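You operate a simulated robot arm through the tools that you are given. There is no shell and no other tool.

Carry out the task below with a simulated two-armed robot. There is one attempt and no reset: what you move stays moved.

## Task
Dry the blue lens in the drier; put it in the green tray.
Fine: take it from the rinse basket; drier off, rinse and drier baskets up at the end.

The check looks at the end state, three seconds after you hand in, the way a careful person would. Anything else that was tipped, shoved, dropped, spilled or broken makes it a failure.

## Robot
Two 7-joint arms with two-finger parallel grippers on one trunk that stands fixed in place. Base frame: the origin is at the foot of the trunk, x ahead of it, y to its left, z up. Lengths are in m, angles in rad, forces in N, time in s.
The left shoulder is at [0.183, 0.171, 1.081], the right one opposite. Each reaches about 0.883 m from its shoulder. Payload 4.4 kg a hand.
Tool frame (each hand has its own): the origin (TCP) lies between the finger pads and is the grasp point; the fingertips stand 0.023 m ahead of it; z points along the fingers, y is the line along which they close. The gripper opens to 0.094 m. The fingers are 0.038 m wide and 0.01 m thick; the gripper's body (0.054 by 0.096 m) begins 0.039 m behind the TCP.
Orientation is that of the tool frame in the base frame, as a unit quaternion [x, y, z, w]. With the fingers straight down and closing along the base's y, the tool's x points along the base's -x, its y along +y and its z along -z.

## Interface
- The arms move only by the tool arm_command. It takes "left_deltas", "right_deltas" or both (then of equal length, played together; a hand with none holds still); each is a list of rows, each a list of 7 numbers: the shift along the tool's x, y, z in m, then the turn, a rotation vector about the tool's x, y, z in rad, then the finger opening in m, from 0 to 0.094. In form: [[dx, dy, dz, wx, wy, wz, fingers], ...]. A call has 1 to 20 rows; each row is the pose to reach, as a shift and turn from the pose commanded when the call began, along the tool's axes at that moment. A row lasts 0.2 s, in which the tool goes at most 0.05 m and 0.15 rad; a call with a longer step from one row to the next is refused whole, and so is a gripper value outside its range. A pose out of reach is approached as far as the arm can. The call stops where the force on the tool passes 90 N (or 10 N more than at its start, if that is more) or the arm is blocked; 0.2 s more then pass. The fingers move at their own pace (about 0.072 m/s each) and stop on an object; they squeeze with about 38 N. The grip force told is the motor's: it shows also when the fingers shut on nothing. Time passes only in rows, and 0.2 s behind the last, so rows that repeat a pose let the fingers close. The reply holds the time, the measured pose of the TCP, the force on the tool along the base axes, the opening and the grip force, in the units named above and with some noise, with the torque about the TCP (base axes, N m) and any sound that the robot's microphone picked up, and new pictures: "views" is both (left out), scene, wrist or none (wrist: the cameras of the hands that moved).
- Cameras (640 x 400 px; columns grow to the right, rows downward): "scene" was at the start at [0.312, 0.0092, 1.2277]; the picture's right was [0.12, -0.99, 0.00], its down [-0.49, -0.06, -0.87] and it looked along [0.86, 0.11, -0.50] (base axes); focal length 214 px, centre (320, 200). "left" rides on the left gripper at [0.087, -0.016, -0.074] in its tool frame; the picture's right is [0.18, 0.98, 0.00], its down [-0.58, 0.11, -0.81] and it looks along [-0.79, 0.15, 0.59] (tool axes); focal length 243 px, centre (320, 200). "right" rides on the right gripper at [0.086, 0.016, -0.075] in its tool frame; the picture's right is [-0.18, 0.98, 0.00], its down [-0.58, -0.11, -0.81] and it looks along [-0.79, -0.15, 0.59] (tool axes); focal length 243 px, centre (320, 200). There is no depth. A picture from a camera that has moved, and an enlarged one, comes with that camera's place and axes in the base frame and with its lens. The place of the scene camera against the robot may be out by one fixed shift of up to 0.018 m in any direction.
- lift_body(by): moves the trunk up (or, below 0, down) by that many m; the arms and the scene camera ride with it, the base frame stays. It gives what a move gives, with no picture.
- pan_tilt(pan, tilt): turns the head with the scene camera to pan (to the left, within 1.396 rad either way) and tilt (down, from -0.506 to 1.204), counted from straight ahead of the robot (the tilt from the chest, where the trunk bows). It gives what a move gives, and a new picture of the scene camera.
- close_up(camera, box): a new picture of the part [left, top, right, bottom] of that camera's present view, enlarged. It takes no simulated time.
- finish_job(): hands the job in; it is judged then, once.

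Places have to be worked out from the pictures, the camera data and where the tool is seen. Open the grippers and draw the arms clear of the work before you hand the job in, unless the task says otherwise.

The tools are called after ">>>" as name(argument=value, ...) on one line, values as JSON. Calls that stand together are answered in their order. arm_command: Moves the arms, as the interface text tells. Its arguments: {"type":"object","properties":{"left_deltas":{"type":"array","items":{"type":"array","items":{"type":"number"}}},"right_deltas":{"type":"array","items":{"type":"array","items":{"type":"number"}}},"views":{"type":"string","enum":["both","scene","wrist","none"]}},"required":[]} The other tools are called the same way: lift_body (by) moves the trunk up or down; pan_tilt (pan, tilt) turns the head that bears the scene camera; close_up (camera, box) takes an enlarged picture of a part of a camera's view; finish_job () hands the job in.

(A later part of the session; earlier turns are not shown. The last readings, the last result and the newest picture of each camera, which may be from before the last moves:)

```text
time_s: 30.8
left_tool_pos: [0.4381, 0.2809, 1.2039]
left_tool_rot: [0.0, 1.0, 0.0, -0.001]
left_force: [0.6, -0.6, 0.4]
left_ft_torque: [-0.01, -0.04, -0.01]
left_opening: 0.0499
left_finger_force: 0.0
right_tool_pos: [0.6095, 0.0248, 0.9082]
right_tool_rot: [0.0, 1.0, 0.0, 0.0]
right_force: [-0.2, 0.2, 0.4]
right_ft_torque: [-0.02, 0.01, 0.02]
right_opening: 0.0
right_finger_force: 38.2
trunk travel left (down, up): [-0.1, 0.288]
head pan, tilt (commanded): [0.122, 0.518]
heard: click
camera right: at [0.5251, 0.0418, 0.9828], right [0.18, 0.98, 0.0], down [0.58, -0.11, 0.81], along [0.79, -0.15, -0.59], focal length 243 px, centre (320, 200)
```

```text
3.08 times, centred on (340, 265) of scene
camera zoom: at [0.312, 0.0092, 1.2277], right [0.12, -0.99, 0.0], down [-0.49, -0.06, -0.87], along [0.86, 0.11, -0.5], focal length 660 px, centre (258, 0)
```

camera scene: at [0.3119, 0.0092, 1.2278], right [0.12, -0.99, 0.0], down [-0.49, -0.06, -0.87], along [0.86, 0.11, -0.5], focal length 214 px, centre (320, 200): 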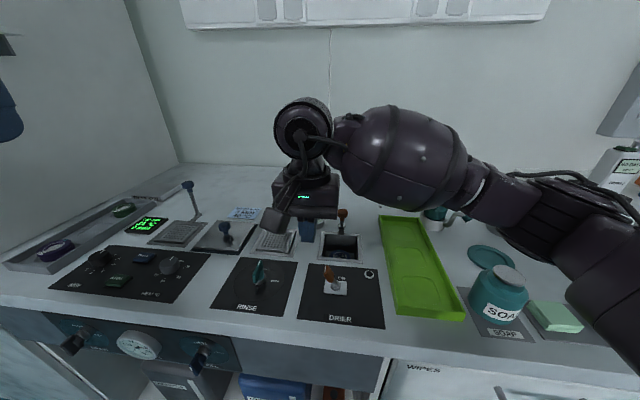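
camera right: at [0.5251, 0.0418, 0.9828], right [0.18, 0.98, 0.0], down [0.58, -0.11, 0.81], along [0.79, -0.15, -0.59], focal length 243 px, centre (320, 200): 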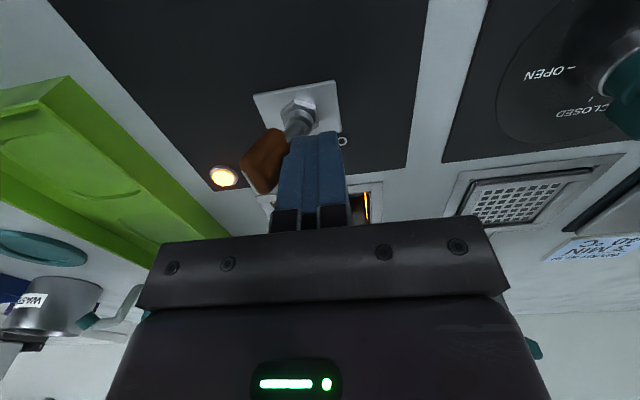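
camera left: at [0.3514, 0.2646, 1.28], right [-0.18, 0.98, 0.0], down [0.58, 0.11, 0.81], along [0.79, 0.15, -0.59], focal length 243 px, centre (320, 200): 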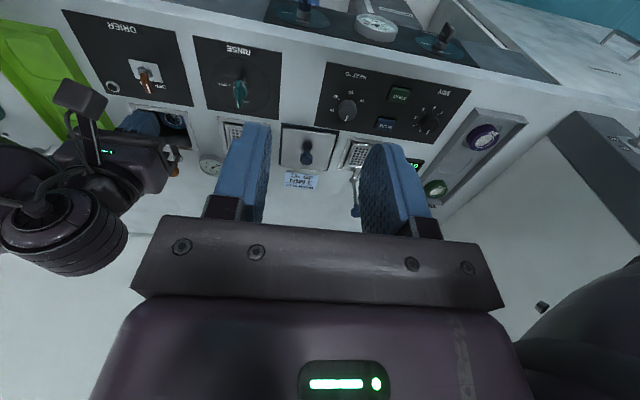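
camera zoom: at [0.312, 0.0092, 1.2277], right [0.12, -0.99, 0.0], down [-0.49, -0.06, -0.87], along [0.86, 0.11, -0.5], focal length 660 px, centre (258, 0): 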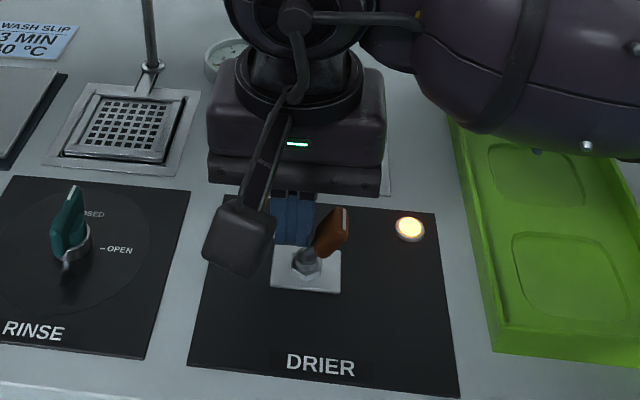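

A click was heard, the lamp is lit amber and the heater glows: the drier is ON. I'll back the fingers off, rise, and cross over to the lever's right side, where I'll wait and watch the lens.

>>> arm_command(right_deltas=[[0, 0.01, 0, 0, 0, 0, 0.0], [0, 0.012, -0.02, 0, 0, 0, 0.0], [0, 0.012, -0.05, 0, 0, 0, 0.0], [0, 0.012, -0.09, 0, 0, 0, 0.0], [0, -0.02, -0.1, 0, 0, 0, 0.0], [0, -0.055, -0.1, 0, 0, 0, 0.0], [0, -0.08, -0.1, 0, 0, 0, 0.0], [0, -0.08, -0.1, 0, 0, 0, 0.0]], views="both")

>>> close_up(camera="scene", box=[280, 200, 400, 330])

>>> close_up(camera="right", box=[240, 0, 480, 200])

```text
time_s: 32.6
left_tool_pos: [0.4367, 0.282, 1.2053]
left_tool_rot: [0.0, 1.0, 0.0, 0.001]
left_force: [0.0, 0.6, 0.0]
left_ft_torque: [-0.02, 0.03, 0.0]
left_opening: 0.0501
left_finger_force: 0.0
right_tool_pos: [0.613, -0.0561, 1.0068]
right_tool_rot: [0.0, 1.0, 0.0, -0.001]
right_force: [0.2, -0.5, 0.5]
right_ft_torque: [-0.01, -0.03, 0.02]
right_opening: 0.0
right_finger_force: 38.0
trunk travel left (down, up): [-0.1, 0.288]
head pan, tilt (commanded): [0.122, 0.518]
camera scene: at [0.3121, 0.009, 1.2277], right [0.12, -0.99, 0.0], down [-0.49, -0.06, -0.87], along [0.86, 0.11, -0.5], focal length 214 px, centre (320, 200)
camera right: at [0.5266, -0.0381, 1.0812], right [0.18, 0.98, 0.0], down [0.58, -0.11, 0.81], along [0.79, -0.15, -0.59], focal length 243 px, centre (320, 200)
```

scene: 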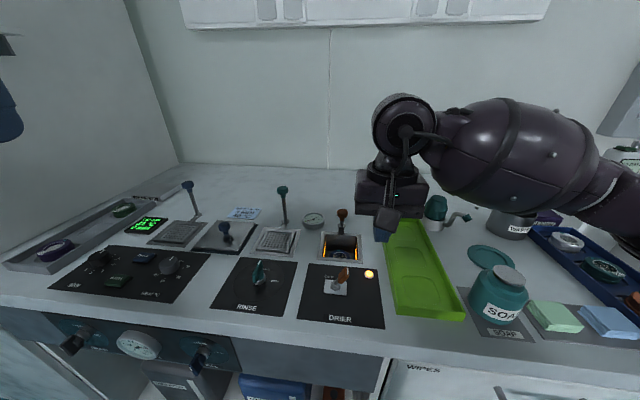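
right: 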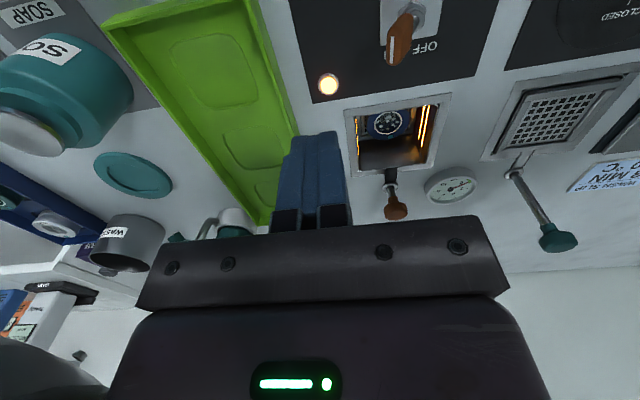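

```text
3.08 times, centred on (340, 265) of scene
camera zoom: at [0.3121, 0.009, 1.2277], right [0.12, -0.99, 0.0], down [-0.49, -0.06, -0.87], along [0.86, 0.11, -0.5], focal length 660 px, centre (258, 0)
```

zoom: 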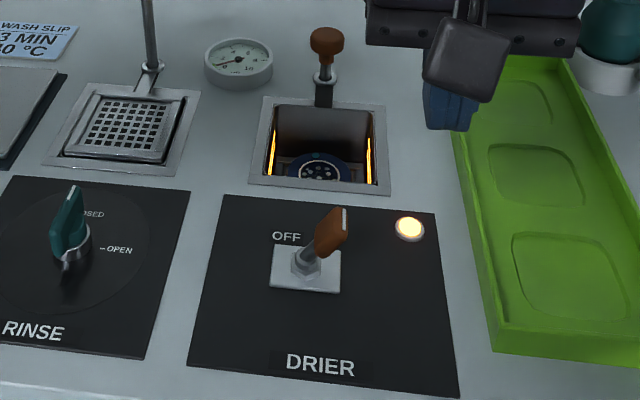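

```text
2.00 times, centred on (360, 100) of right
camera zoom: at [0.5266, -0.0381, 1.0812], right [0.18, 0.98, 0.0], down [0.58, -0.11, 0.81], along [0.79, -0.15, -0.59], focal length 485 px, centre (240, 400)
```

zoom: 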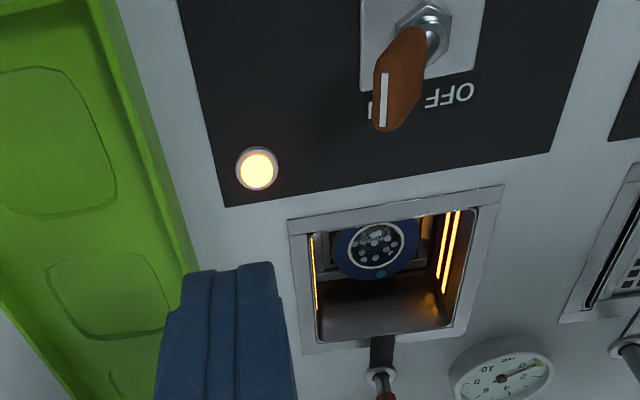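

The lens is still beaded with droplets, the elements are glowing and the lamp is amber. I'll wait in place and watch the droplets.

>>> arm_command(right_deltas=[[0, 0, 0, 0, 0, 0, 0], [0, 0, 0, 0, 0, 0, 0], [0, 0, 0, 0, 0, 0, 0], [0, 0, 0, 0, 0, 0, 0], [0, 0, 0, 0, 0, 0, 0], [0, 0, 0, 0, 0, 0, 0], [0, 0, 0, 0, 0, 0, 0], [0, 0, 0, 0, 0, 0, 0], [0, 0, 0, 0, 0, 0, 0], [0, 0, 0, 0, 0, 0, 0], [0, 0, 0, 0, 0, 0, 0], [0, 0, 0, 0, 0, 0, 0], [0, 0, 0, 0, 0, 0, 0], [0, 0, 0, 0, 0, 0, 0], [0, 0, 0, 0, 0, 0, 0], [0, 0, 0, 0, 0, 0, 0], [0, 0, 0, 0, 0, 0, 0], [0, 0, 0, 0, 0, 0, 0], [0, 0, 0, 0, 0, 0, 0], [0, 0, 0, 0, 0, 0, 0]], views="none")

>>> close_up(camera="right", box=[320, 60, 480, 180])

>>> close_up(camera="scene", box=[280, 200, 400, 330])

```text
time_s: 36.8
left_tool_pos: [0.4362, 0.2814, 1.204]
left_tool_rot: [0.001, 1.0, 0.0, 0.0]
left_force: [-0.4, 0.0, -0.6]
left_ft_torque: [0.0, -0.03, -0.02]
left_opening: 0.0502
left_finger_force: 0.0
right_tool_pos: [0.6126, -0.0551, 1.0069]
right_tool_rot: [-0.001, 1.0, -0.001, 0.0]
right_force: [0.3, 0.7, -0.8]
right_ft_torque: [-0.01, 0.01, 0.02]
right_opening: 0.0
right_finger_force: 38.3
trunk travel left (down, up): [-0.1, 0.288]
head pan, tilt (commanded): [0.122, 0.518]
```

```text
3.33 times, centred on (400, 120) of right
camera zoom: at [0.5267, -0.0377, 1.0812], right [0.18, 0.98, 0.0], down [0.58, -0.11, 0.81], along [0.79, -0.15, -0.59], focal length 809 px, centre (53, 467)
```

zoom: 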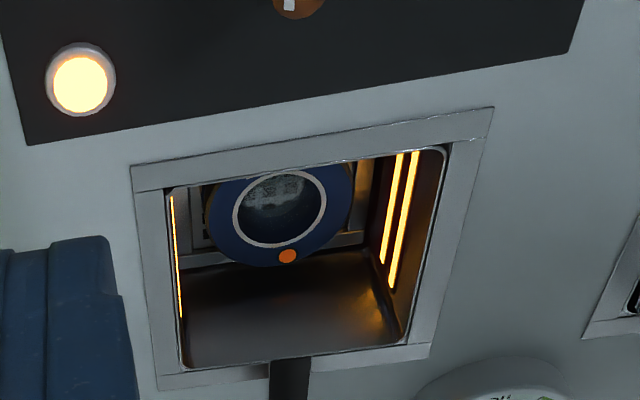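

```text
3.08 times, centred on (340, 265) of scene
camera zoom: at [0.312, 0.0092, 1.2277], right [0.12, -0.99, 0.0], down [-0.49, -0.06, -0.87], along [0.86, 0.11, -0.5], focal length 660 px, centre (258, 0)
```

zoom: 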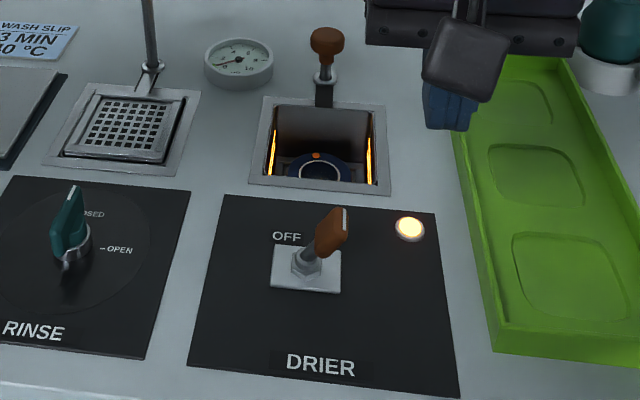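

The droplets are gone and the lens's dot turned from teal to orange, so it's dry. I'll lower the closed fingers on the right side of the lever to switch the drier off.

>>> arm_command(right_deltas=[[0.001, 0.015, 0.02, 0, 0, 0, 0.0], [0.001, 0.015, 0.05, 0, 0, 0, 0.0], [0.001, 0.015, 0.08, 0, 0, 0, 0.0], [0.001, 0.015, 0.099, 0, 0, 0, 0.0], [0.001, 0.015, 0.099, 0, 0, 0, 0.0]], views="wrist")

>>> close_up(camera="scene", box=[280, 200, 400, 330])

```text
time_s: 38.0
left_tool_pos: [0.437, 0.2806, 1.2035]
left_tool_rot: [-0.001, 1.0, 0.0, 0.0]
left_force: [0.2, 0.5, 0.5]
left_ft_torque: [0.0, -0.03, -0.03]
left_opening: 0.0502
left_finger_force: 0.2
right_tool_pos: [0.6112, -0.0409, 0.9075]
right_tool_rot: [0.0, 1.0, 0.0, 0.001]
right_force: [-0.3, 0.2, -0.2]
right_ft_torque: [0.02, -0.03, 0.0]
right_opening: 0.0
right_finger_force: 37.6
trunk travel left (down, up): [-0.1, 0.288]
head pan, tilt (commanded): [0.122, 0.518]
camera right: at [0.5255, -0.0233, 0.9822], right [0.18, 0.98, 0.0], down [0.58, -0.11, 0.81], along [0.79, -0.15, -0.59], focal length 243 px, centre (320, 200)
```

right: 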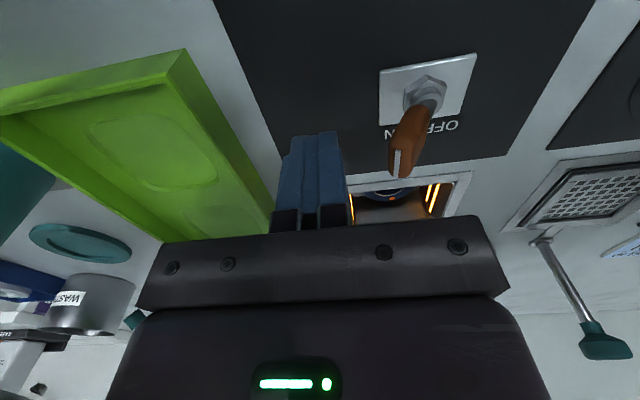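

```text
3.08 times, centred on (340, 265) of scene
camera zoom: at [0.3118, 0.0091, 1.2279], right [0.12, -0.99, 0.0], down [-0.49, -0.06, -0.87], along [0.86, 0.11, -0.5], focal length 660 px, centre (258, 0)
```

zoom: 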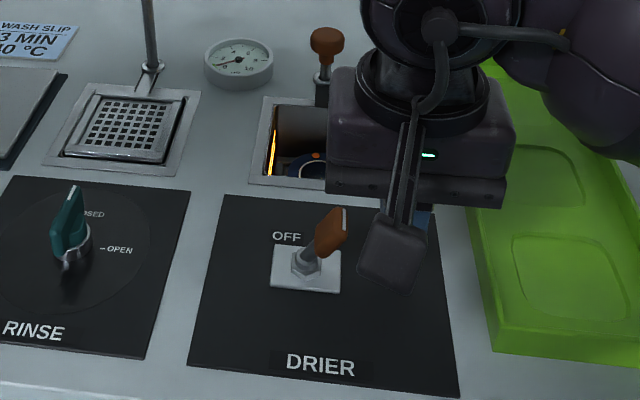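

The fingers are to the right of the lever at the proper height. I'll push left (+y) to OFF.

>>> arm_command(right_deltas=[[0, 0.008, 0, 0, 0, 0, 0.0], [0, 0.016, 0, 0, 0, 0, 0.0], [0, 0.024, 0, 0, 0, 0, 0.0], [0, 0.031, 0, 0, 0, 0, 0.0], [0, 0.038, 0, 0, 0, 0, 0.0], [0, 0.046, 0, 0, 0, 0, 0.0]], views="wrist")

>>> close_up(camera="scene", box=[280, 200, 400, 330])

```text
time_s: 39.4
left_tool_pos: [0.4379, 0.281, 1.2044]
left_tool_rot: [0.0, 1.0, 0.0, 0.0]
left_force: [0.0, 0.2, 0.6]
left_ft_torque: [0.01, -0.01, 0.03]
left_opening: 0.0501
left_finger_force: 0.0
right_tool_pos: [0.6088, 0.0061, 0.9075]
right_tool_rot: [0.001, 1.0, 0.001, 0.0]
right_force: [0.1, -0.6, -0.3]
right_ft_torque: [0.03, 0.01, 0.0]
right_opening: 0.0001
right_finger_force: 37.9
trunk travel left (down, up): [-0.1, 0.288]
head pan, tilt (commanded): [0.122, 0.518]
camera right: at [0.5244, 0.0231, 0.9819], right [0.19, 0.98, 0.0], down [0.58, -0.11, 0.81], along [0.79, -0.15, -0.59], focal length 243 px, centre (320, 200)
```

right: 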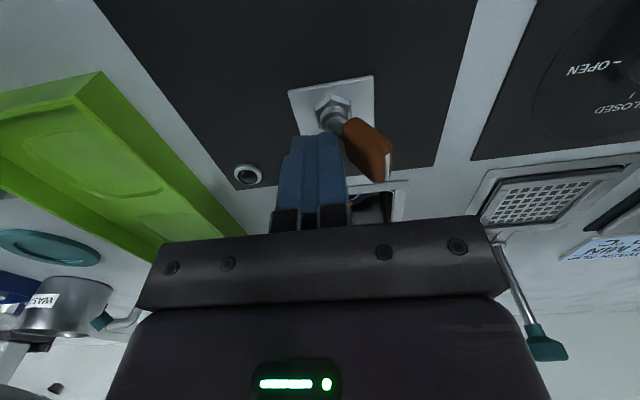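

```text
3.08 times, centred on (340, 265) of scene
camera zoom: at [0.3121, 0.0091, 1.2277], right [0.12, -0.99, 0.0], down [-0.49, -0.06, -0.87], along [0.86, 0.11, -0.5], focal length 660 px, centre (258, 0)
```

zoom: 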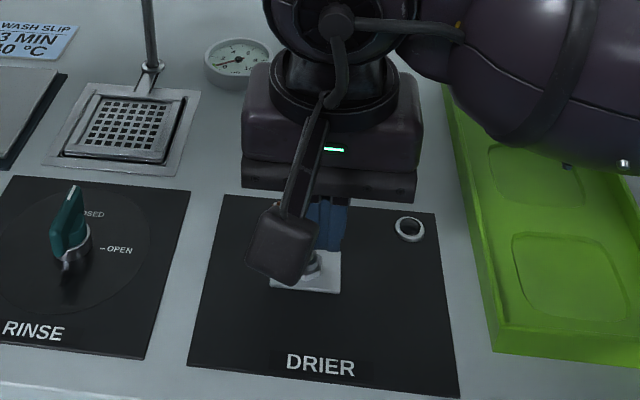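

The lamp is dark and the lever is back at OFF. I'll back the right hand away from the lever, rise, and withdraw it to the right so the left hand can lift the basket.

>>> arm_command(right_deltas=[[0, -0.008, 0, 0, 0, 0, 0.0], [0, -0.014, -0.01, 0, 0, 0, 0.0], [0, -0.014, -0.04, 0, 0, 0, 0.0], [0, -0.014, -0.08, 0, 0, 0, 0.0], [0, -0.014, -0.12, 0, 0, 0, 0.0], [0.02, -0.045, -0.15, 0, 0, 0, 0.02], [0.04, -0.08, -0.18, 0, 0, 0, 0.04], [0.06, -0.115, -0.2, 0, 0, 0, 0.06], [0.085, -0.15, -0.22, 0, 0, 0, 0.08], [0.115, -0.185, -0.23, 0, 0, 0, 0.08], [0.15, -0.21, -0.24, 0, 0, 0, 0.08], [0.18, -0.23, -0.25, 0, 0, 0, 0.08], [0.18, -0.23, -0.25, 0, 0, 0, 0.08]], views="both")

>>> close_up(camera="scene", box=[220, 170, 400, 340])

```text
refused: row 7 steps farther than a row can; nothing moved
```

```text
2.35 times, centred on (310, 255) of scene
camera zoom: at [0.3121, 0.0091, 1.2277], right [0.12, -0.99, 0.0], down [-0.49, -0.06, -0.87], along [0.86, 0.11, -0.5], focal length 505 px, centre (344, 71)
```

zoom: 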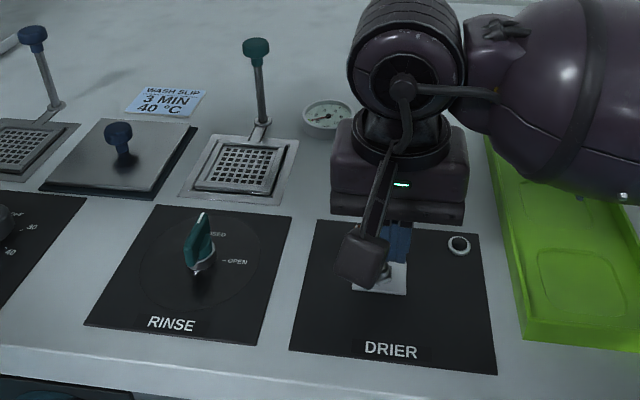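

The call was refused because one step was a bit too long. The lamp still shows off, so I'll repeat the retreat with shorter steps.

>>> arm_command(right_deltas=[[0, -0.008, 0, 0, 0, 0, 0.0], [0, -0.014, -0.01, 0, 0, 0, 0.0], [0, -0.014, -0.04, 0, 0, 0, 0.0], [0, -0.014, -0.08, 0, 0, 0, 0.0], [0, -0.014, -0.12, 0, 0, 0, 0.0], [0.015, -0.04, -0.14, 0, 0, 0, 0.02], [0.03, -0.07, -0.16, 0, 0, 0, 0.04], [0.045, -0.1, -0.18, 0, 0, 0, 0.06], [0.06, -0.13, -0.2, 0, 0, 0, 0.08], [0.08, -0.16, -0.22, 0, 0, 0, 0.08], [0.11, -0.185, -0.23, 0, 0, 0, 0.08], [0.14, -0.21, -0.24, 0, 0, 0, 0.08], [0.17, -0.23, -0.25, 0, 0, 0, 0.08], [0.17, -0.23, -0.25, 0, 0, 0, 0.08]], views="both")

>>> close_up(camera="scene", box=[220, 170, 400, 340])

```text
time_s: 42.4
left_tool_pos: [0.4379, 0.2818, 1.2042]
left_tool_rot: [0.0, 1.0, -0.001, -0.001]
left_force: [0.3, -0.3, 0.3]
left_ft_torque: [-0.02, 0.03, 0.02]
left_opening: 0.0502
left_finger_force: 0.1
right_tool_pos: [0.4384, -0.2232, 1.1572]
right_tool_rot: [0.001, 1.0, 0.0, -0.001]
right_force: [-0.2, -0.2, -0.8]
right_ft_torque: [-0.03, 0.01, -0.02]
right_opening: 0.0802
right_finger_force: 0.0
trunk travel left (down, up): [-0.1, 0.288]
head pan, tilt (commanded): [0.122, 0.518]
camera scene: at [0.3127, 0.0091, 1.2273], right [0.12, -0.99, 0.0], down [-0.49, -0.06, -0.87], along [0.86, 0.11, -0.5], focal length 214 px, centre (320, 200)
camera right: at [0.3535, -0.206, 1.2322], right [0.18, 0.98, 0.0], down [0.58, -0.11, 0.81], along [0.79, -0.15, -0.59], focal length 243 px, centre (320, 200)
```

scene: 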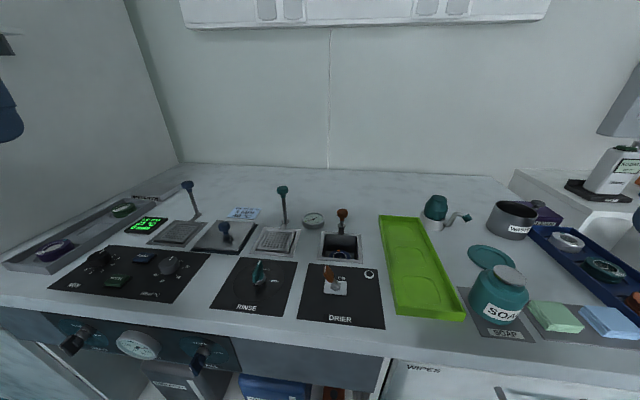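
right: 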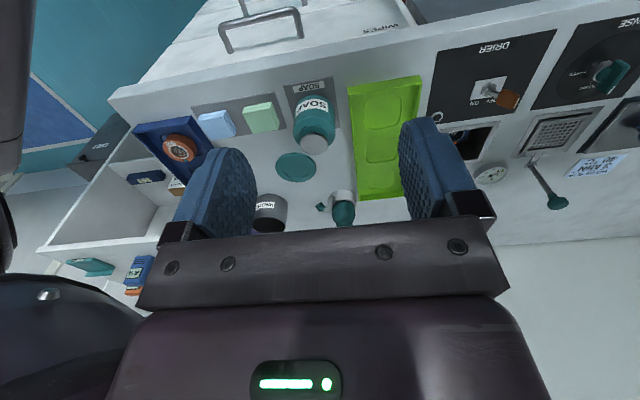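

```text
2.35 times, centred on (310, 255) of scene
camera zoom: at [0.3127, 0.0091, 1.2273], right [0.12, -0.99, 0.0], down [-0.49, -0.06, -0.87], along [0.86, 0.11, -0.5], focal length 505 px, centre (344, 71)
```

zoom: 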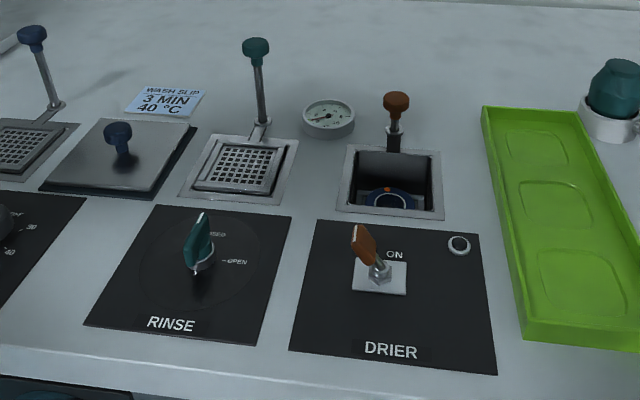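

The drier is off, the lens (orange dot) is in the lowered basket, and everything else is as it was. I'll bring the left hand back over the drier knob by the same path.

>>> arm_command(left_deltas=[[-0.025, -0.015, 0.015, 0, 0, 0, 0.05], [-0.05, -0.03, 0.03, 0, 0, 0, 0.05], [-0.09, -0.03, 0.03, 0, 0, 0, 0.05], [-0.125, -0.045, 0.03, 0, 0, 0, 0.05], [-0.16, -0.07, 0.03, 0, 0, 0, 0.05], [-0.19, -0.1, 0.03, 0, 0, 0, 0.05], [-0.22, -0.13, 0.04, 0, 0, 0, 0.05], [-0.25, -0.16, 0.06, 0, 0, 0, 0.05], [-0.28, -0.19, 0.08, 0, 0, 0, 0.05], [-0.31, -0.22, 0.1, 0, 0, 0, 0.05], [-0.34, -0.25, 0.12, 0, 0, 0, 0.05], [-0.37, -0.27, 0.15, 0, 0, 0, 0.05], [-0.37, -0.27, 0.19, 0, 0, 0, 0.046], [-0.37, -0.27, 0.22, 0, 0, 0, 0.046], [-0.37, -0.27, 0.22, 0, 0, 0, 0.046]], views="both")

>>> close_up(camera="left", box=[220, 0, 460, 220])

```text
time_s: 45.6
left_tool_pos: [0.8069, 0.0095, 0.9844]
left_tool_rot: [0.0, 1.0, 0.001, 0.001]
left_force: [-0.5, 0.4, 1.5]
left_ft_torque: [-0.02, 0.02, 0.01]
left_opening: 0.046
left_finger_force: 0.2
right_tool_pos: [0.438, -0.2236, 1.1584]
right_tool_rot: [0.0, 1.0, 0.0, 0.0]
right_force: [0.2, -0.2, 0.5]
right_ft_torque: [-0.01, 0.02, -0.02]
right_opening: 0.0803
right_finger_force: 0.0
trunk travel left (down, up): [-0.1, 0.288]
head pan, tilt (commanded): [0.122, 0.518]
camera scene: at [0.3115, 0.0091, 1.2281], right [0.12, -0.99, 0.0], down [-0.49, -0.06, -0.87], along [0.86, 0.11, -0.49], focal length 214 px, centre (320, 200)
camera left: at [0.7215, -0.0072, 1.0596], right [-0.18, 0.98, 0.0], down [0.58, 0.11, 0.81], along [0.79, 0.15, -0.59], focal length 243 px, centre (320, 200)
```

scene: 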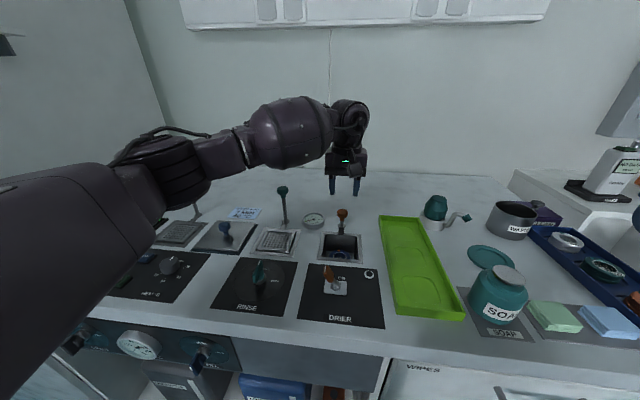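
left: 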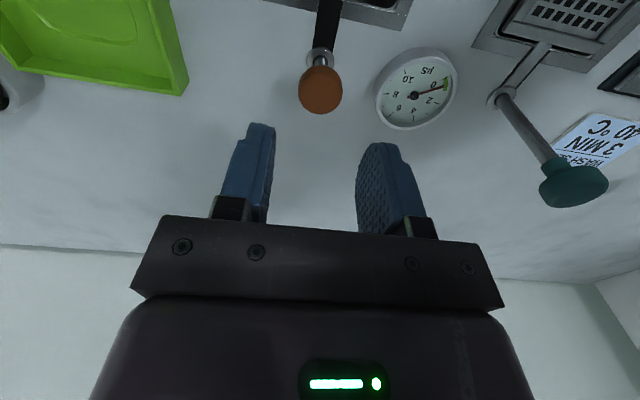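

```text
1.82 times, centred on (340, 110) of left
camera zoom: at [0.7215, -0.0072, 1.0596], right [-0.18, 0.98, 0.0], down [0.58, 0.11, 0.81], along [0.79, 0.15, -0.59], focal length 441 px, centre (284, 364)
```

zoom: 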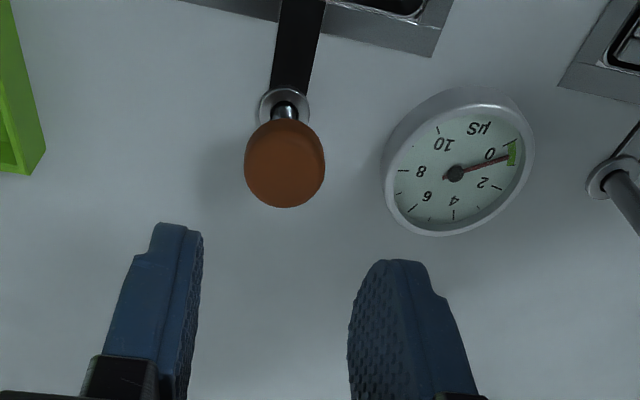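

The hand is aligned above the knob. I'll descend around it to the height I released it at and close.

>>> arm_command(left_deltas=[[0, 0, 0.03, 0, 0, 0, 0.046], [0, 0, 0.06, 0, 0, 0, 0.046], [0, 0, 0.078, 0, 0, 0, 0.046], [0, 0, 0.078, 0, 0, 0, 0.046], [0, 0, 0.078, 0, 0, 0, 0.035], [0, 0, 0.078, 0, 0, 0, 0.02], [0, 0, 0.078, 0, 0, 0, 0.02], [0, 0, 0.078, 0, 0, 0, 0.02]], views="wrist")

>>> close_up(camera="scene", box=[250, 150, 400, 270])

```text
time_s: 47.4
left_tool_pos: [0.8078, 0.0092, 0.9059]
left_tool_rot: [0.0, 1.0, 0.0, 0.0]
left_force: [2.2, -12.5, 0.1]
left_ft_torque: [-0.1, -0.06, -0.2]
left_opening: 0.0297
left_finger_force: 45.3
right_tool_pos: [0.4392, -0.2237, 1.1584]
right_tool_rot: [0.0, 1.0, 0.002, -0.001]
right_force: [0.1, -0.1, 0.2]
right_ft_torque: [0.02, 0.01, 0.01]
right_opening: 0.0799
right_finger_force: 0.0
trunk travel left (down, up): [-0.1, 0.288]
head pan, tilt (commanded): [0.122, 0.518]
camera left: at [0.7225, -0.0067, 0.9811], right [-0.18, 0.98, 0.0], down [0.58, 0.11, 0.81], along [0.79, 0.15, -0.59], focal length 243 px, centre (320, 200)
```

left: 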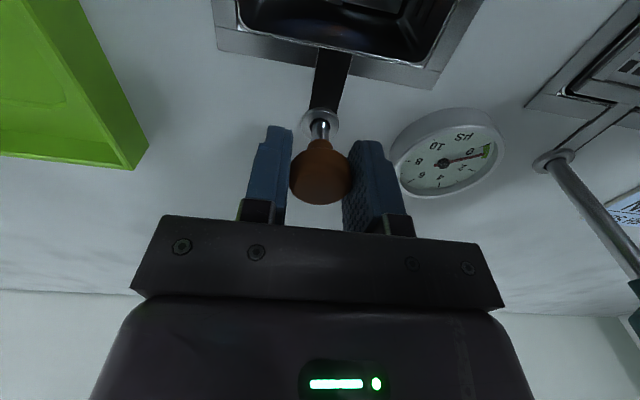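

```text
3.33 times, centred on (325, 210) of scene
camera zoom: at [0.3122, 0.0082, 1.2277], right [0.12, -0.99, 0.0], down [-0.49, -0.06, -0.87], along [0.86, 0.11, -0.5], focal length 715 px, centre (303, 167)
```

zoom: 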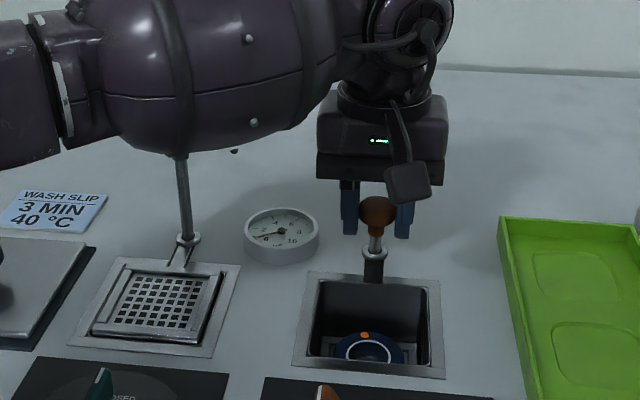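

The knob is gripped. I'll lift the basket slowly by its 60 mm travel, with a 1 mm sideways relief, watching force and lens.

>>> arm_command(left_deltas=[[0, -0.001, -0.004, 0, 0, 0, 0.02], [0, -0.001, -0.009, 0, 0, 0, 0.02], [0, -0.001, -0.014, 0, 0, 0, 0.02], [0, -0.001, -0.019, 0, 0, 0, 0.02], [0, -0.001, -0.024, 0, 0, 0, 0.02], [0, -0.001, -0.029, 0, 0, 0, 0.02], [0, -0.001, -0.034, 0, 0, 0, 0.02], [0, -0.001, -0.039, 0, 0, 0, 0.02], [0, -0.001, -0.044, 0, 0, 0, 0.02]], views="wrist")

>>> close_up(camera="scene", box=[250, 150, 400, 270])

```text
time_s: 49.4
left_tool_pos: [0.8088, 0.0099, 0.9493]
left_tool_rot: [0.0, 1.0, -0.001, 0.001]
left_force: [0.7, 1.8, -3.8]
left_ft_torque: [-0.09, 1.01, 0.09]
left_opening: 0.0298
left_finger_force: 44.5
right_tool_pos: [0.4385, -0.2228, 1.1578]
right_tool_rot: [0.0, 1.0, 0.0, 0.0]
right_force: [-0.2, 0.6, -0.1]
right_ft_torque: [0.03, -0.02, 0.02]
right_opening: 0.0802
right_finger_force: 0.1
trunk travel left (down, up): [-0.1, 0.288]
head pan, tilt (commanded): [0.122, 0.518]
camera left: at [0.7226, -0.007, 1.0262], right [-0.18, 0.98, 0.0], down [0.58, 0.11, 0.81], along [0.79, 0.15, -0.59], focal length 243 px, centre (320, 200)
```

left: 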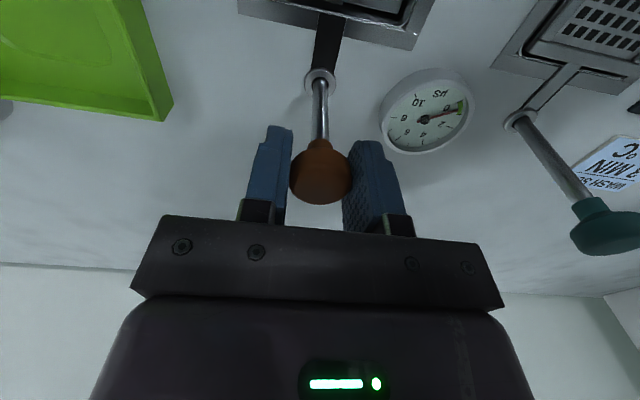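

```text
3.33 times, centred on (325, 210) of scene
camera zoom: at [0.3124, 0.0094, 1.2277], right [0.12, -0.99, 0.0], down [-0.49, -0.06, -0.87], along [0.86, 0.11, -0.5], focal length 715 px, centre (303, 167)
```

zoom: 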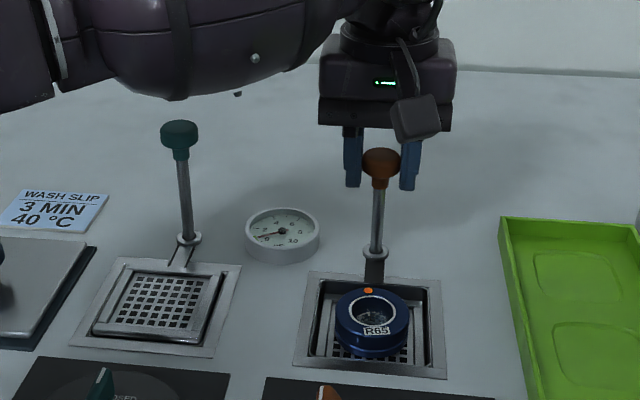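

The basket and lens are rising well. I'll lift the last 16–17 mm to the top stop.

>>> arm_command(left_deltas=[[0, 0, -0.004, 0, 0, 0, 0.02], [0, 0, -0.008, 0, 0, 0, 0.02], [0, 0, -0.012, 0, 0, 0, 0.02], [0, 0, -0.015, 0, 0, 0, 0.02], [0, 0, -0.017, 0, 0, 0, 0.02], [0, 0, -0.017, 0, 0, 0, 0.02]], views="wrist")

>>> close_up(camera="scene", box=[250, 150, 400, 270])

```text
time_s: 50.8
left_tool_pos: [0.8086, 0.0096, 0.9654]
left_tool_rot: [-0.001, 1.0, 0.001, -0.002]
left_force: [-8.4, 7.1, -12.0]
left_ft_torque: [-0.34, -1.1, 0.0]
left_opening: 0.0298
left_finger_force: 45.6
right_tool_pos: [0.4379, -0.2231, 1.1579]
right_tool_rot: [0.0, 1.0, 0.001, -0.001]
right_force: [0.0, 0.4, 0.5]
right_ft_torque: [0.01, 0.01, -0.02]
right_opening: 0.08
right_finger_force: 0.1
trunk travel left (down, up): [-0.1, 0.288]
head pan, tilt (commanded): [0.122, 0.518]
camera left: at [0.7228, -0.0069, 1.0414], right [-0.18, 0.98, 0.0], down [0.58, 0.11, 0.8], along [0.79, 0.15, -0.59], focal length 243 px, centre (320, 200)
```

left: 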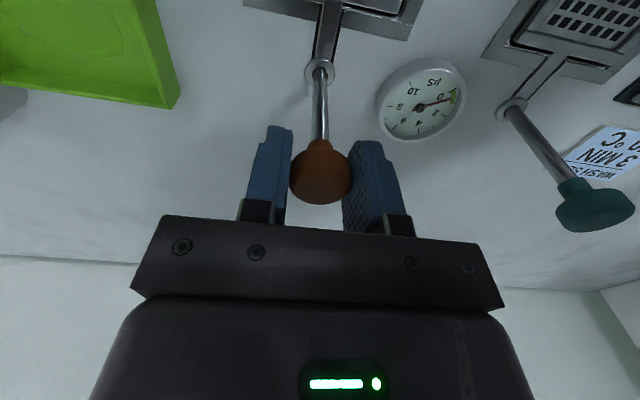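

```text
3.33 times, centred on (325, 210) of scene
camera zoom: at [0.3125, 0.0099, 1.2274], right [0.12, -0.99, 0.0], down [-0.49, -0.06, -0.87], along [0.86, 0.11, -0.5], focal length 715 px, centre (303, 167)
```

zoom: 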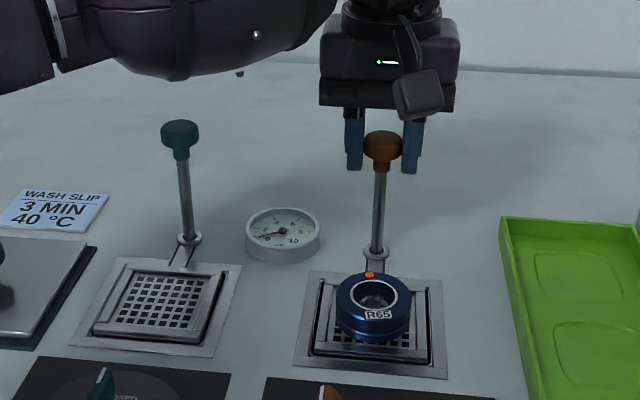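

The basket reached its top stop at z=0.9654, the same as at the start. I'll relax the pull and open the fingers. Then I'll rise to check that it stays up.

>>> arm_command(left_deltas=[[0, 0, 0.001, 0, 0, 0, 0.02], [0, 0, 0.001, 0, 0, 0, 0.05], [0, 0, 0.001, 0, 0, 0, 0.06], [0, 0, 0.001, 0, 0, 0, 0.06], [0, 0, -0.03, 0, 0, 0, 0.06], [0, 0, -0.07, 0, 0, 0, 0.06], [0.01, 0, -0.08, 0, 0, 0, 0.06], [0.045, 0, -0.08, 0, 0, 0, 0.07], [0.08, 0, -0.07, 0, 0, 0, 0.08], [0.08, 0, -0.07, 0, 0, 0, 0.08]], views="both")

>>> close_up(camera="left", box=[220, 0, 420, 120])

>>> close_up(camera="scene", box=[250, 150, 400, 270])

```text
time_s: 53.0
left_tool_pos: [0.7253, 0.01, 1.0373]
left_tool_rot: [0.0, 1.0, 0.0, 0.0]
left_force: [0.5, -0.1, -0.1]
left_ft_torque: [0.01, 0.0, -0.01]
left_opening: 0.0801
left_finger_force: 0.0
right_tool_pos: [0.4381, -0.2229, 1.1586]
right_tool_rot: [0.0, 1.0, 0.0, 0.0]
right_force: [0.5, 0.0, 0.1]
right_ft_torque: [0.02, -0.01, -0.03]
right_opening: 0.0799
right_finger_force: 0.0
trunk travel left (down, up): [-0.1, 0.288]
head pan, tilt (commanded): [0.122, 0.518]
camera scene: at [0.3119, 0.0092, 1.2278], right [0.12, -0.99, 0.0], down [-0.49, -0.06, -0.87], along [0.86, 0.11, -0.5], focal length 214 px, centre (320, 200)
camera left: at [0.6391, -0.0066, 1.1139], right [-0.18, 0.98, 0.0], down [0.58, 0.11, 0.81], along [0.79, 0.15, -0.59], focal length 243 px, centre (320, 200)
```

scene: 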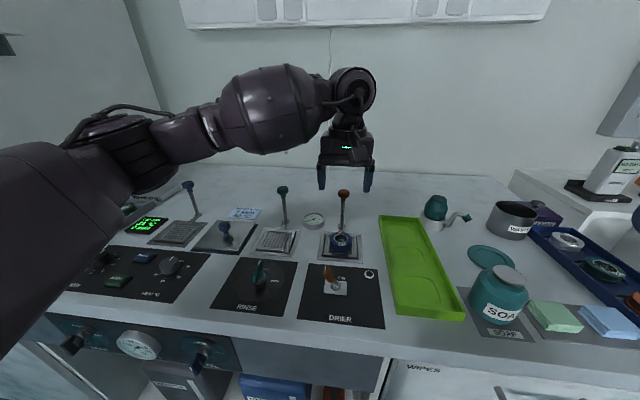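
left: 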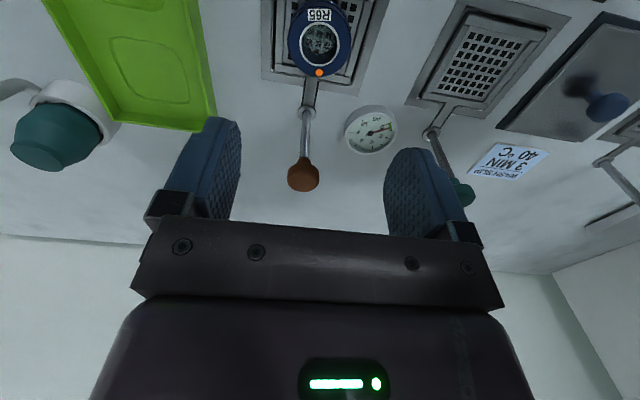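

```text
3.20 times, centred on (320, 60) of left
camera zoom: at [0.6391, -0.0066, 1.1139], right [-0.18, 0.98, 0.0], down [0.58, 0.11, 0.81], along [0.79, 0.15, -0.59], focal length 776 px, centre (320, 648)
```

zoom: 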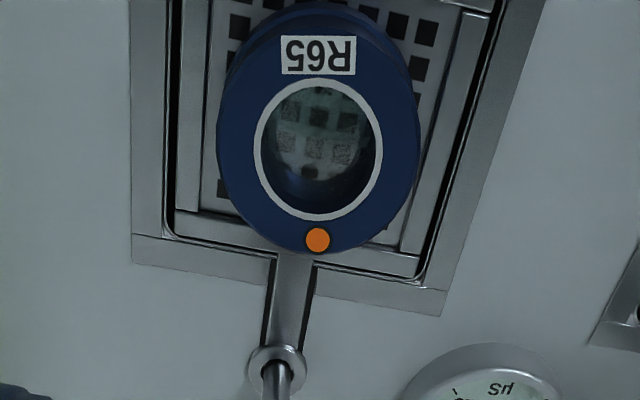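

```text
3.33 times, centred on (325, 210) of scene
camera zoom: at [0.3119, 0.0092, 1.2278], right [0.12, -0.99, 0.0], down [-0.49, -0.06, -0.87], along [0.86, 0.11, -0.5], focal length 715 px, centre (303, 167)
```

zoom: 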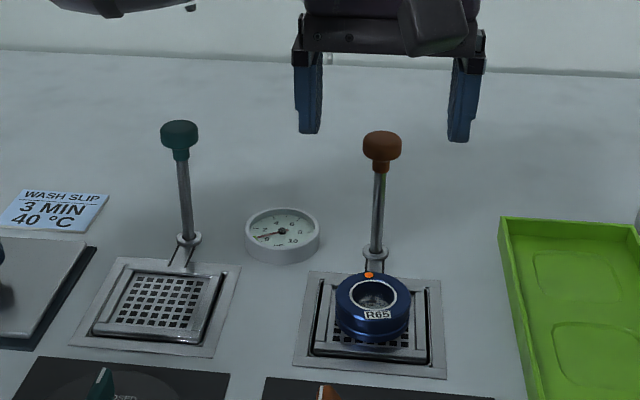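

The basket stays up and the dry lens sits centred under the hand. I'll descend to the grasp height used before and grip the lens.

>>> arm_command(left_deltas=[[-0.0005, 0, 0.04, 0, 0, 0, 0.08], [-0.0005, 0, 0.08, 0, 0, 0, 0.08], [-0.0005, 0, 0.115, 0, 0, 0, 0.08], [-0.0005, 0, 0.135, 0, 0, 0, 0.08], [-0.0005, 0, 0.1425, 0, 0, 0, 0.08], [-0.0005, 0, 0.1425, 0, 0, 0, 0.08]], views="wrist")

>>> close_up(camera="left", box=[200, 60, 440, 220])

>>> close_up(camera="scene", box=[300, 190, 390, 270])

```text
time_s: 54.4
left_tool_pos: [0.7267, 0.0108, 0.8952]
left_tool_rot: [0.0, 1.0, 0.0, 0.0]
left_force: [0.2, -0.2, 0.2]
left_ft_torque: [0.0, -0.01, -0.03]
left_opening: 0.0801
left_finger_force: 0.0
right_tool_pos: [0.4377, -0.2227, 1.1587]
right_tool_rot: [0.0, 1.0, 0.0, 0.0]
right_force: [0.2, -0.2, 0.3]
right_ft_torque: [-0.02, 0.03, -0.03]
right_opening: 0.08
right_finger_force: 0.1
trunk travel left (down, up): [-0.1, 0.288]
head pan, tilt (commanded): [0.122, 0.518]
camera left: at [0.6417, -0.0068, 0.971], right [-0.18, 0.98, 0.0], down [0.58, 0.11, 0.81], along [0.79, 0.15, -0.59], focal length 243 px, centre (320, 200)
```

left: 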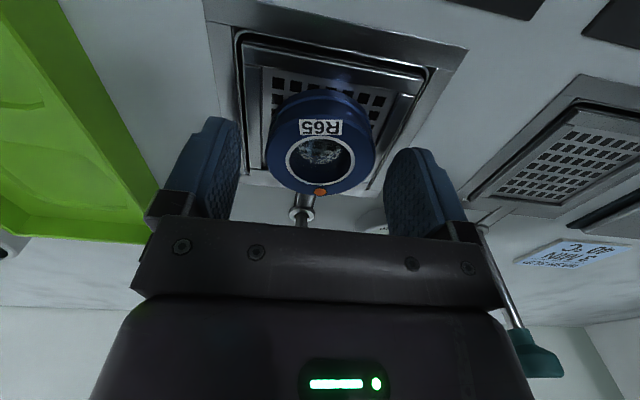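

```text
2.50 times, centred on (320, 140) of left
camera zoom: at [0.6417, -0.0068, 0.971], right [-0.18, 0.98, 0.0], down [0.58, 0.11, 0.81], along [0.79, 0.15, -0.59], focal length 606 px, centre (320, 350)
```

zoom: 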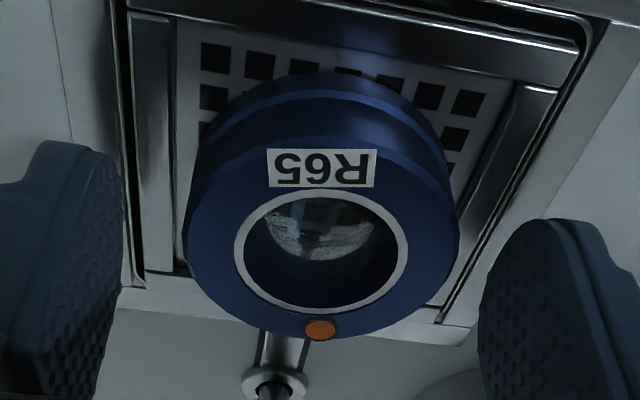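

```text
5.00 times, centred on (345, 230) of scene
camera zoom: at [0.312, 0.0092, 1.2278], right [0.12, -0.99, 0.0], down [-0.49, -0.06, -0.87], along [0.86, 0.11, -0.5], focal length 1072 px, centre (195, 50)
```

zoom: 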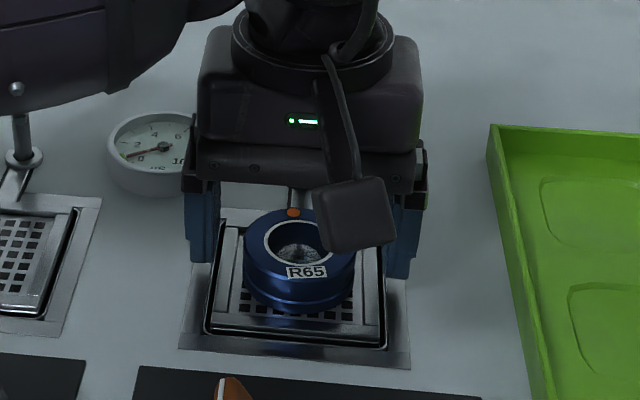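

The lens is centred between the pads. I'll close, then lift it straight up.

>>> arm_command(left_deltas=[[0, 0, 0, 0, 0, 0, 0.065], [0, 0, 0, 0, 0, 0, 0.05], [0, 0, 0, 0, 0, 0, 0.045], [0, 0, 0, 0, 0, 0, 0.045], [0, 0, -0.015, 0, 0, 0, 0.045], [0, 0, -0.045, 0, 0, 0, 0.045], [0, 0, -0.085, 0, 0, 0, 0.045], [0, 0, -0.1, 0, 0, 0, 0.045], [0, 0, -0.1, 0, 0, 0, 0.045]], views="both")

>>> close_up(camera="scene", box=[300, 170, 480, 330])

```text
time_s: 56.4
left_tool_pos: [0.7268, 0.0091, 0.9935]
left_tool_rot: [0.0, 1.0, 0.0, -0.001]
left_force: [0.4, 0.4, -1.3]
left_ft_torque: [0.0, 0.02, 0.02]
left_opening: 0.0531
left_finger_force: 37.6
right_tool_pos: [0.4405, -0.223, 1.1569]
right_tool_rot: [-0.001, 1.0, 0.0, 0.0]
right_force: [0.1, -0.8, 0.8]
right_ft_torque: [-0.02, -0.04, 0.01]
right_opening: 0.08
right_finger_force: 0.2
trunk travel left (down, up): [-0.1, 0.288]
head pan, tilt (commanded): [0.122, 0.518]
camera scene: at [0.3122, 0.0092, 1.2276], right [0.12, -0.99, 0.0], down [-0.49, -0.06, -0.87], along [0.86, 0.11, -0.5], focal length 214 px, centre (320, 200)
camera left: at [0.6417, -0.0072, 1.0699], right [-0.18, 0.98, 0.0], down [0.58, 0.11, 0.81], along [0.79, 0.15, -0.59], focal length 243 px, centre (320, 200)
```

scene: 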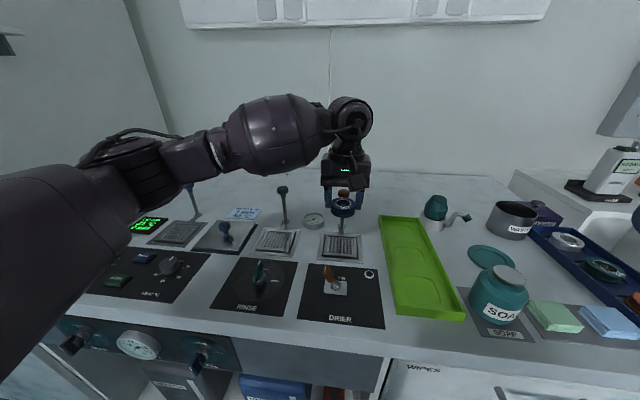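
left: 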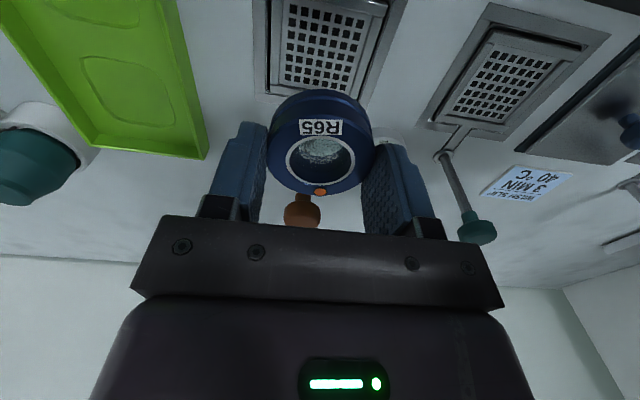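

```text
2.50 times, centred on (390, 250) of scene
camera zoom: at [0.3122, 0.0092, 1.2276], right [0.12, -0.99, 0.0], down [-0.49, -0.06, -0.87], along [0.86, 0.11, -0.5], focal length 536 px, centre (145, 75)
```

zoom: 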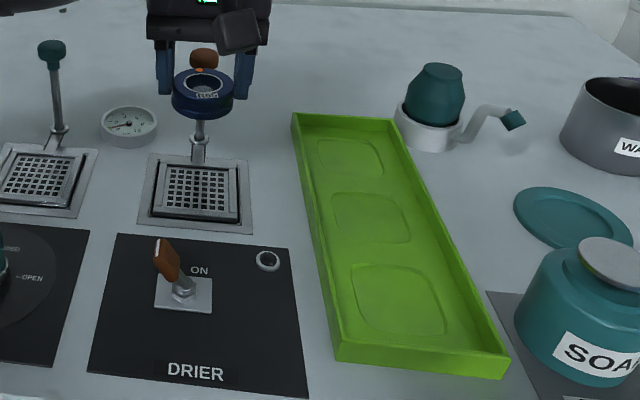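

The lens is held securely. The tray's middle recess is at about (0.703, −0.152), so I'll carry the lens there at this height and then check alignment.

>>> arm_command(left_deltas=[[0.003, -0.02, 0, 0, 0, 0, 0.045], [0.008, -0.05, 0, 0, 0, 0, 0.045], [0.013, -0.08, 0, 0, 0, 0, 0.045], [0.018, -0.11, 0, 0, 0, 0, 0.045], [0.022, -0.14, 0, 0, 0, 0, 0.045], [0.024, -0.155, 0, 0, 0, 0, 0.045], [0.024, -0.161, 0, 0, 0, 0, 0.045], [0.024, -0.161, 0, 0, 0, 0, 0.045]], views="both")

>>> close_up(camera="left", box=[170, 0, 470, 180])

>>> close_up(camera="scene", box=[330, 170, 490, 330])

```text
time_s: 58.2
left_tool_pos: [0.7037, -0.1517, 0.9952]
left_tool_rot: [0.0, 1.0, 0.0, 0.0]
left_force: [0.7, 0.4, -0.6]
left_ft_torque: [-0.02, -0.03, 0.0]
left_opening: 0.0528
left_finger_force: 38.5
right_tool_pos: [0.4387, -0.2226, 1.1582]
right_tool_rot: [0.0, 1.0, 0.001, 0.0]
right_force: [1.0, 0.1, -0.1]
right_ft_torque: [0.01, 0.0, 0.01]
right_opening: 0.0799
right_finger_force: 0.0
trunk travel left (down, up): [-0.1, 0.288]
head pan, tilt (commanded): [0.122, 0.518]
camera scene: at [0.3121, 0.0091, 1.2277], right [0.12, -0.99, 0.0], down [-0.49, -0.06, -0.87], along [0.86, 0.11, -0.5], focal length 214 px, centre (320, 200)
camera left: at [0.6187, -0.1685, 1.0704], right [-0.18, 0.98, 0.0], down [0.58, 0.11, 0.81], along [0.79, 0.15, -0.59], focal length 243 px, centre (320, 200)
```

scene: 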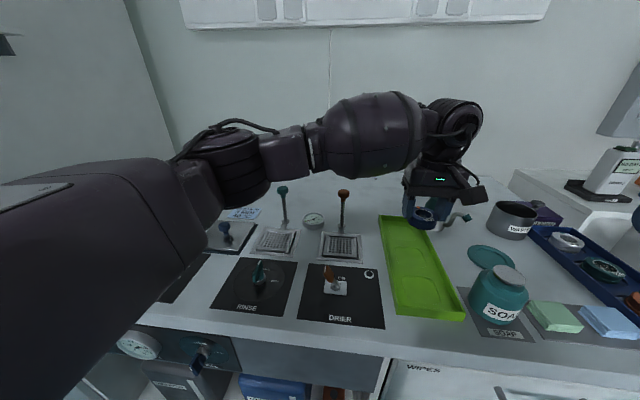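
left: 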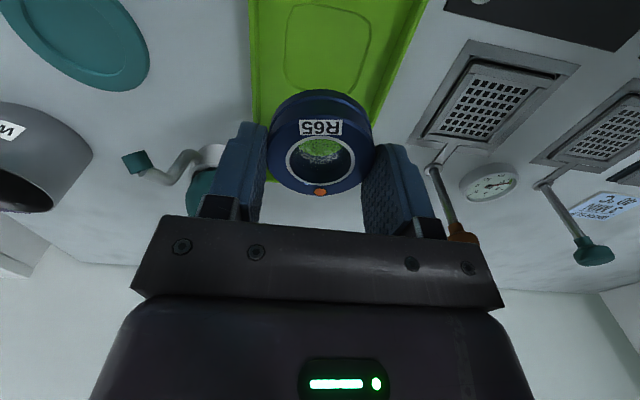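

```text
2.13 times, centred on (320, 90) of left
camera zoom: at [0.6187, -0.1685, 1.0704], right [-0.18, 0.98, 0.0], down [0.58, 0.11, 0.81], along [0.79, 0.15, -0.59], focal length 518 px, centre (320, 435)
```

zoom: 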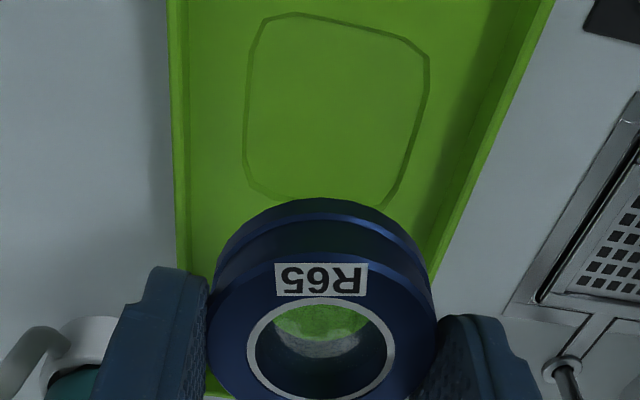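

```text
2.50 times, centred on (410, 250) of scene
camera zoom: at [0.3121, 0.0091, 1.2277], right [0.12, -0.99, 0.0], down [-0.49, -0.06, -0.87], along [0.86, 0.11, -0.5], focal length 536 px, centre (95, 75)
```

zoom: 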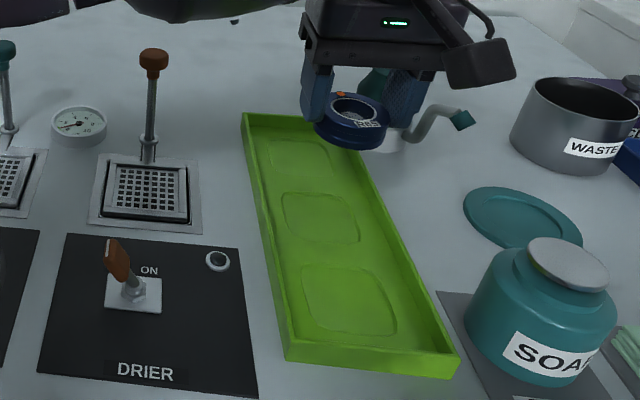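

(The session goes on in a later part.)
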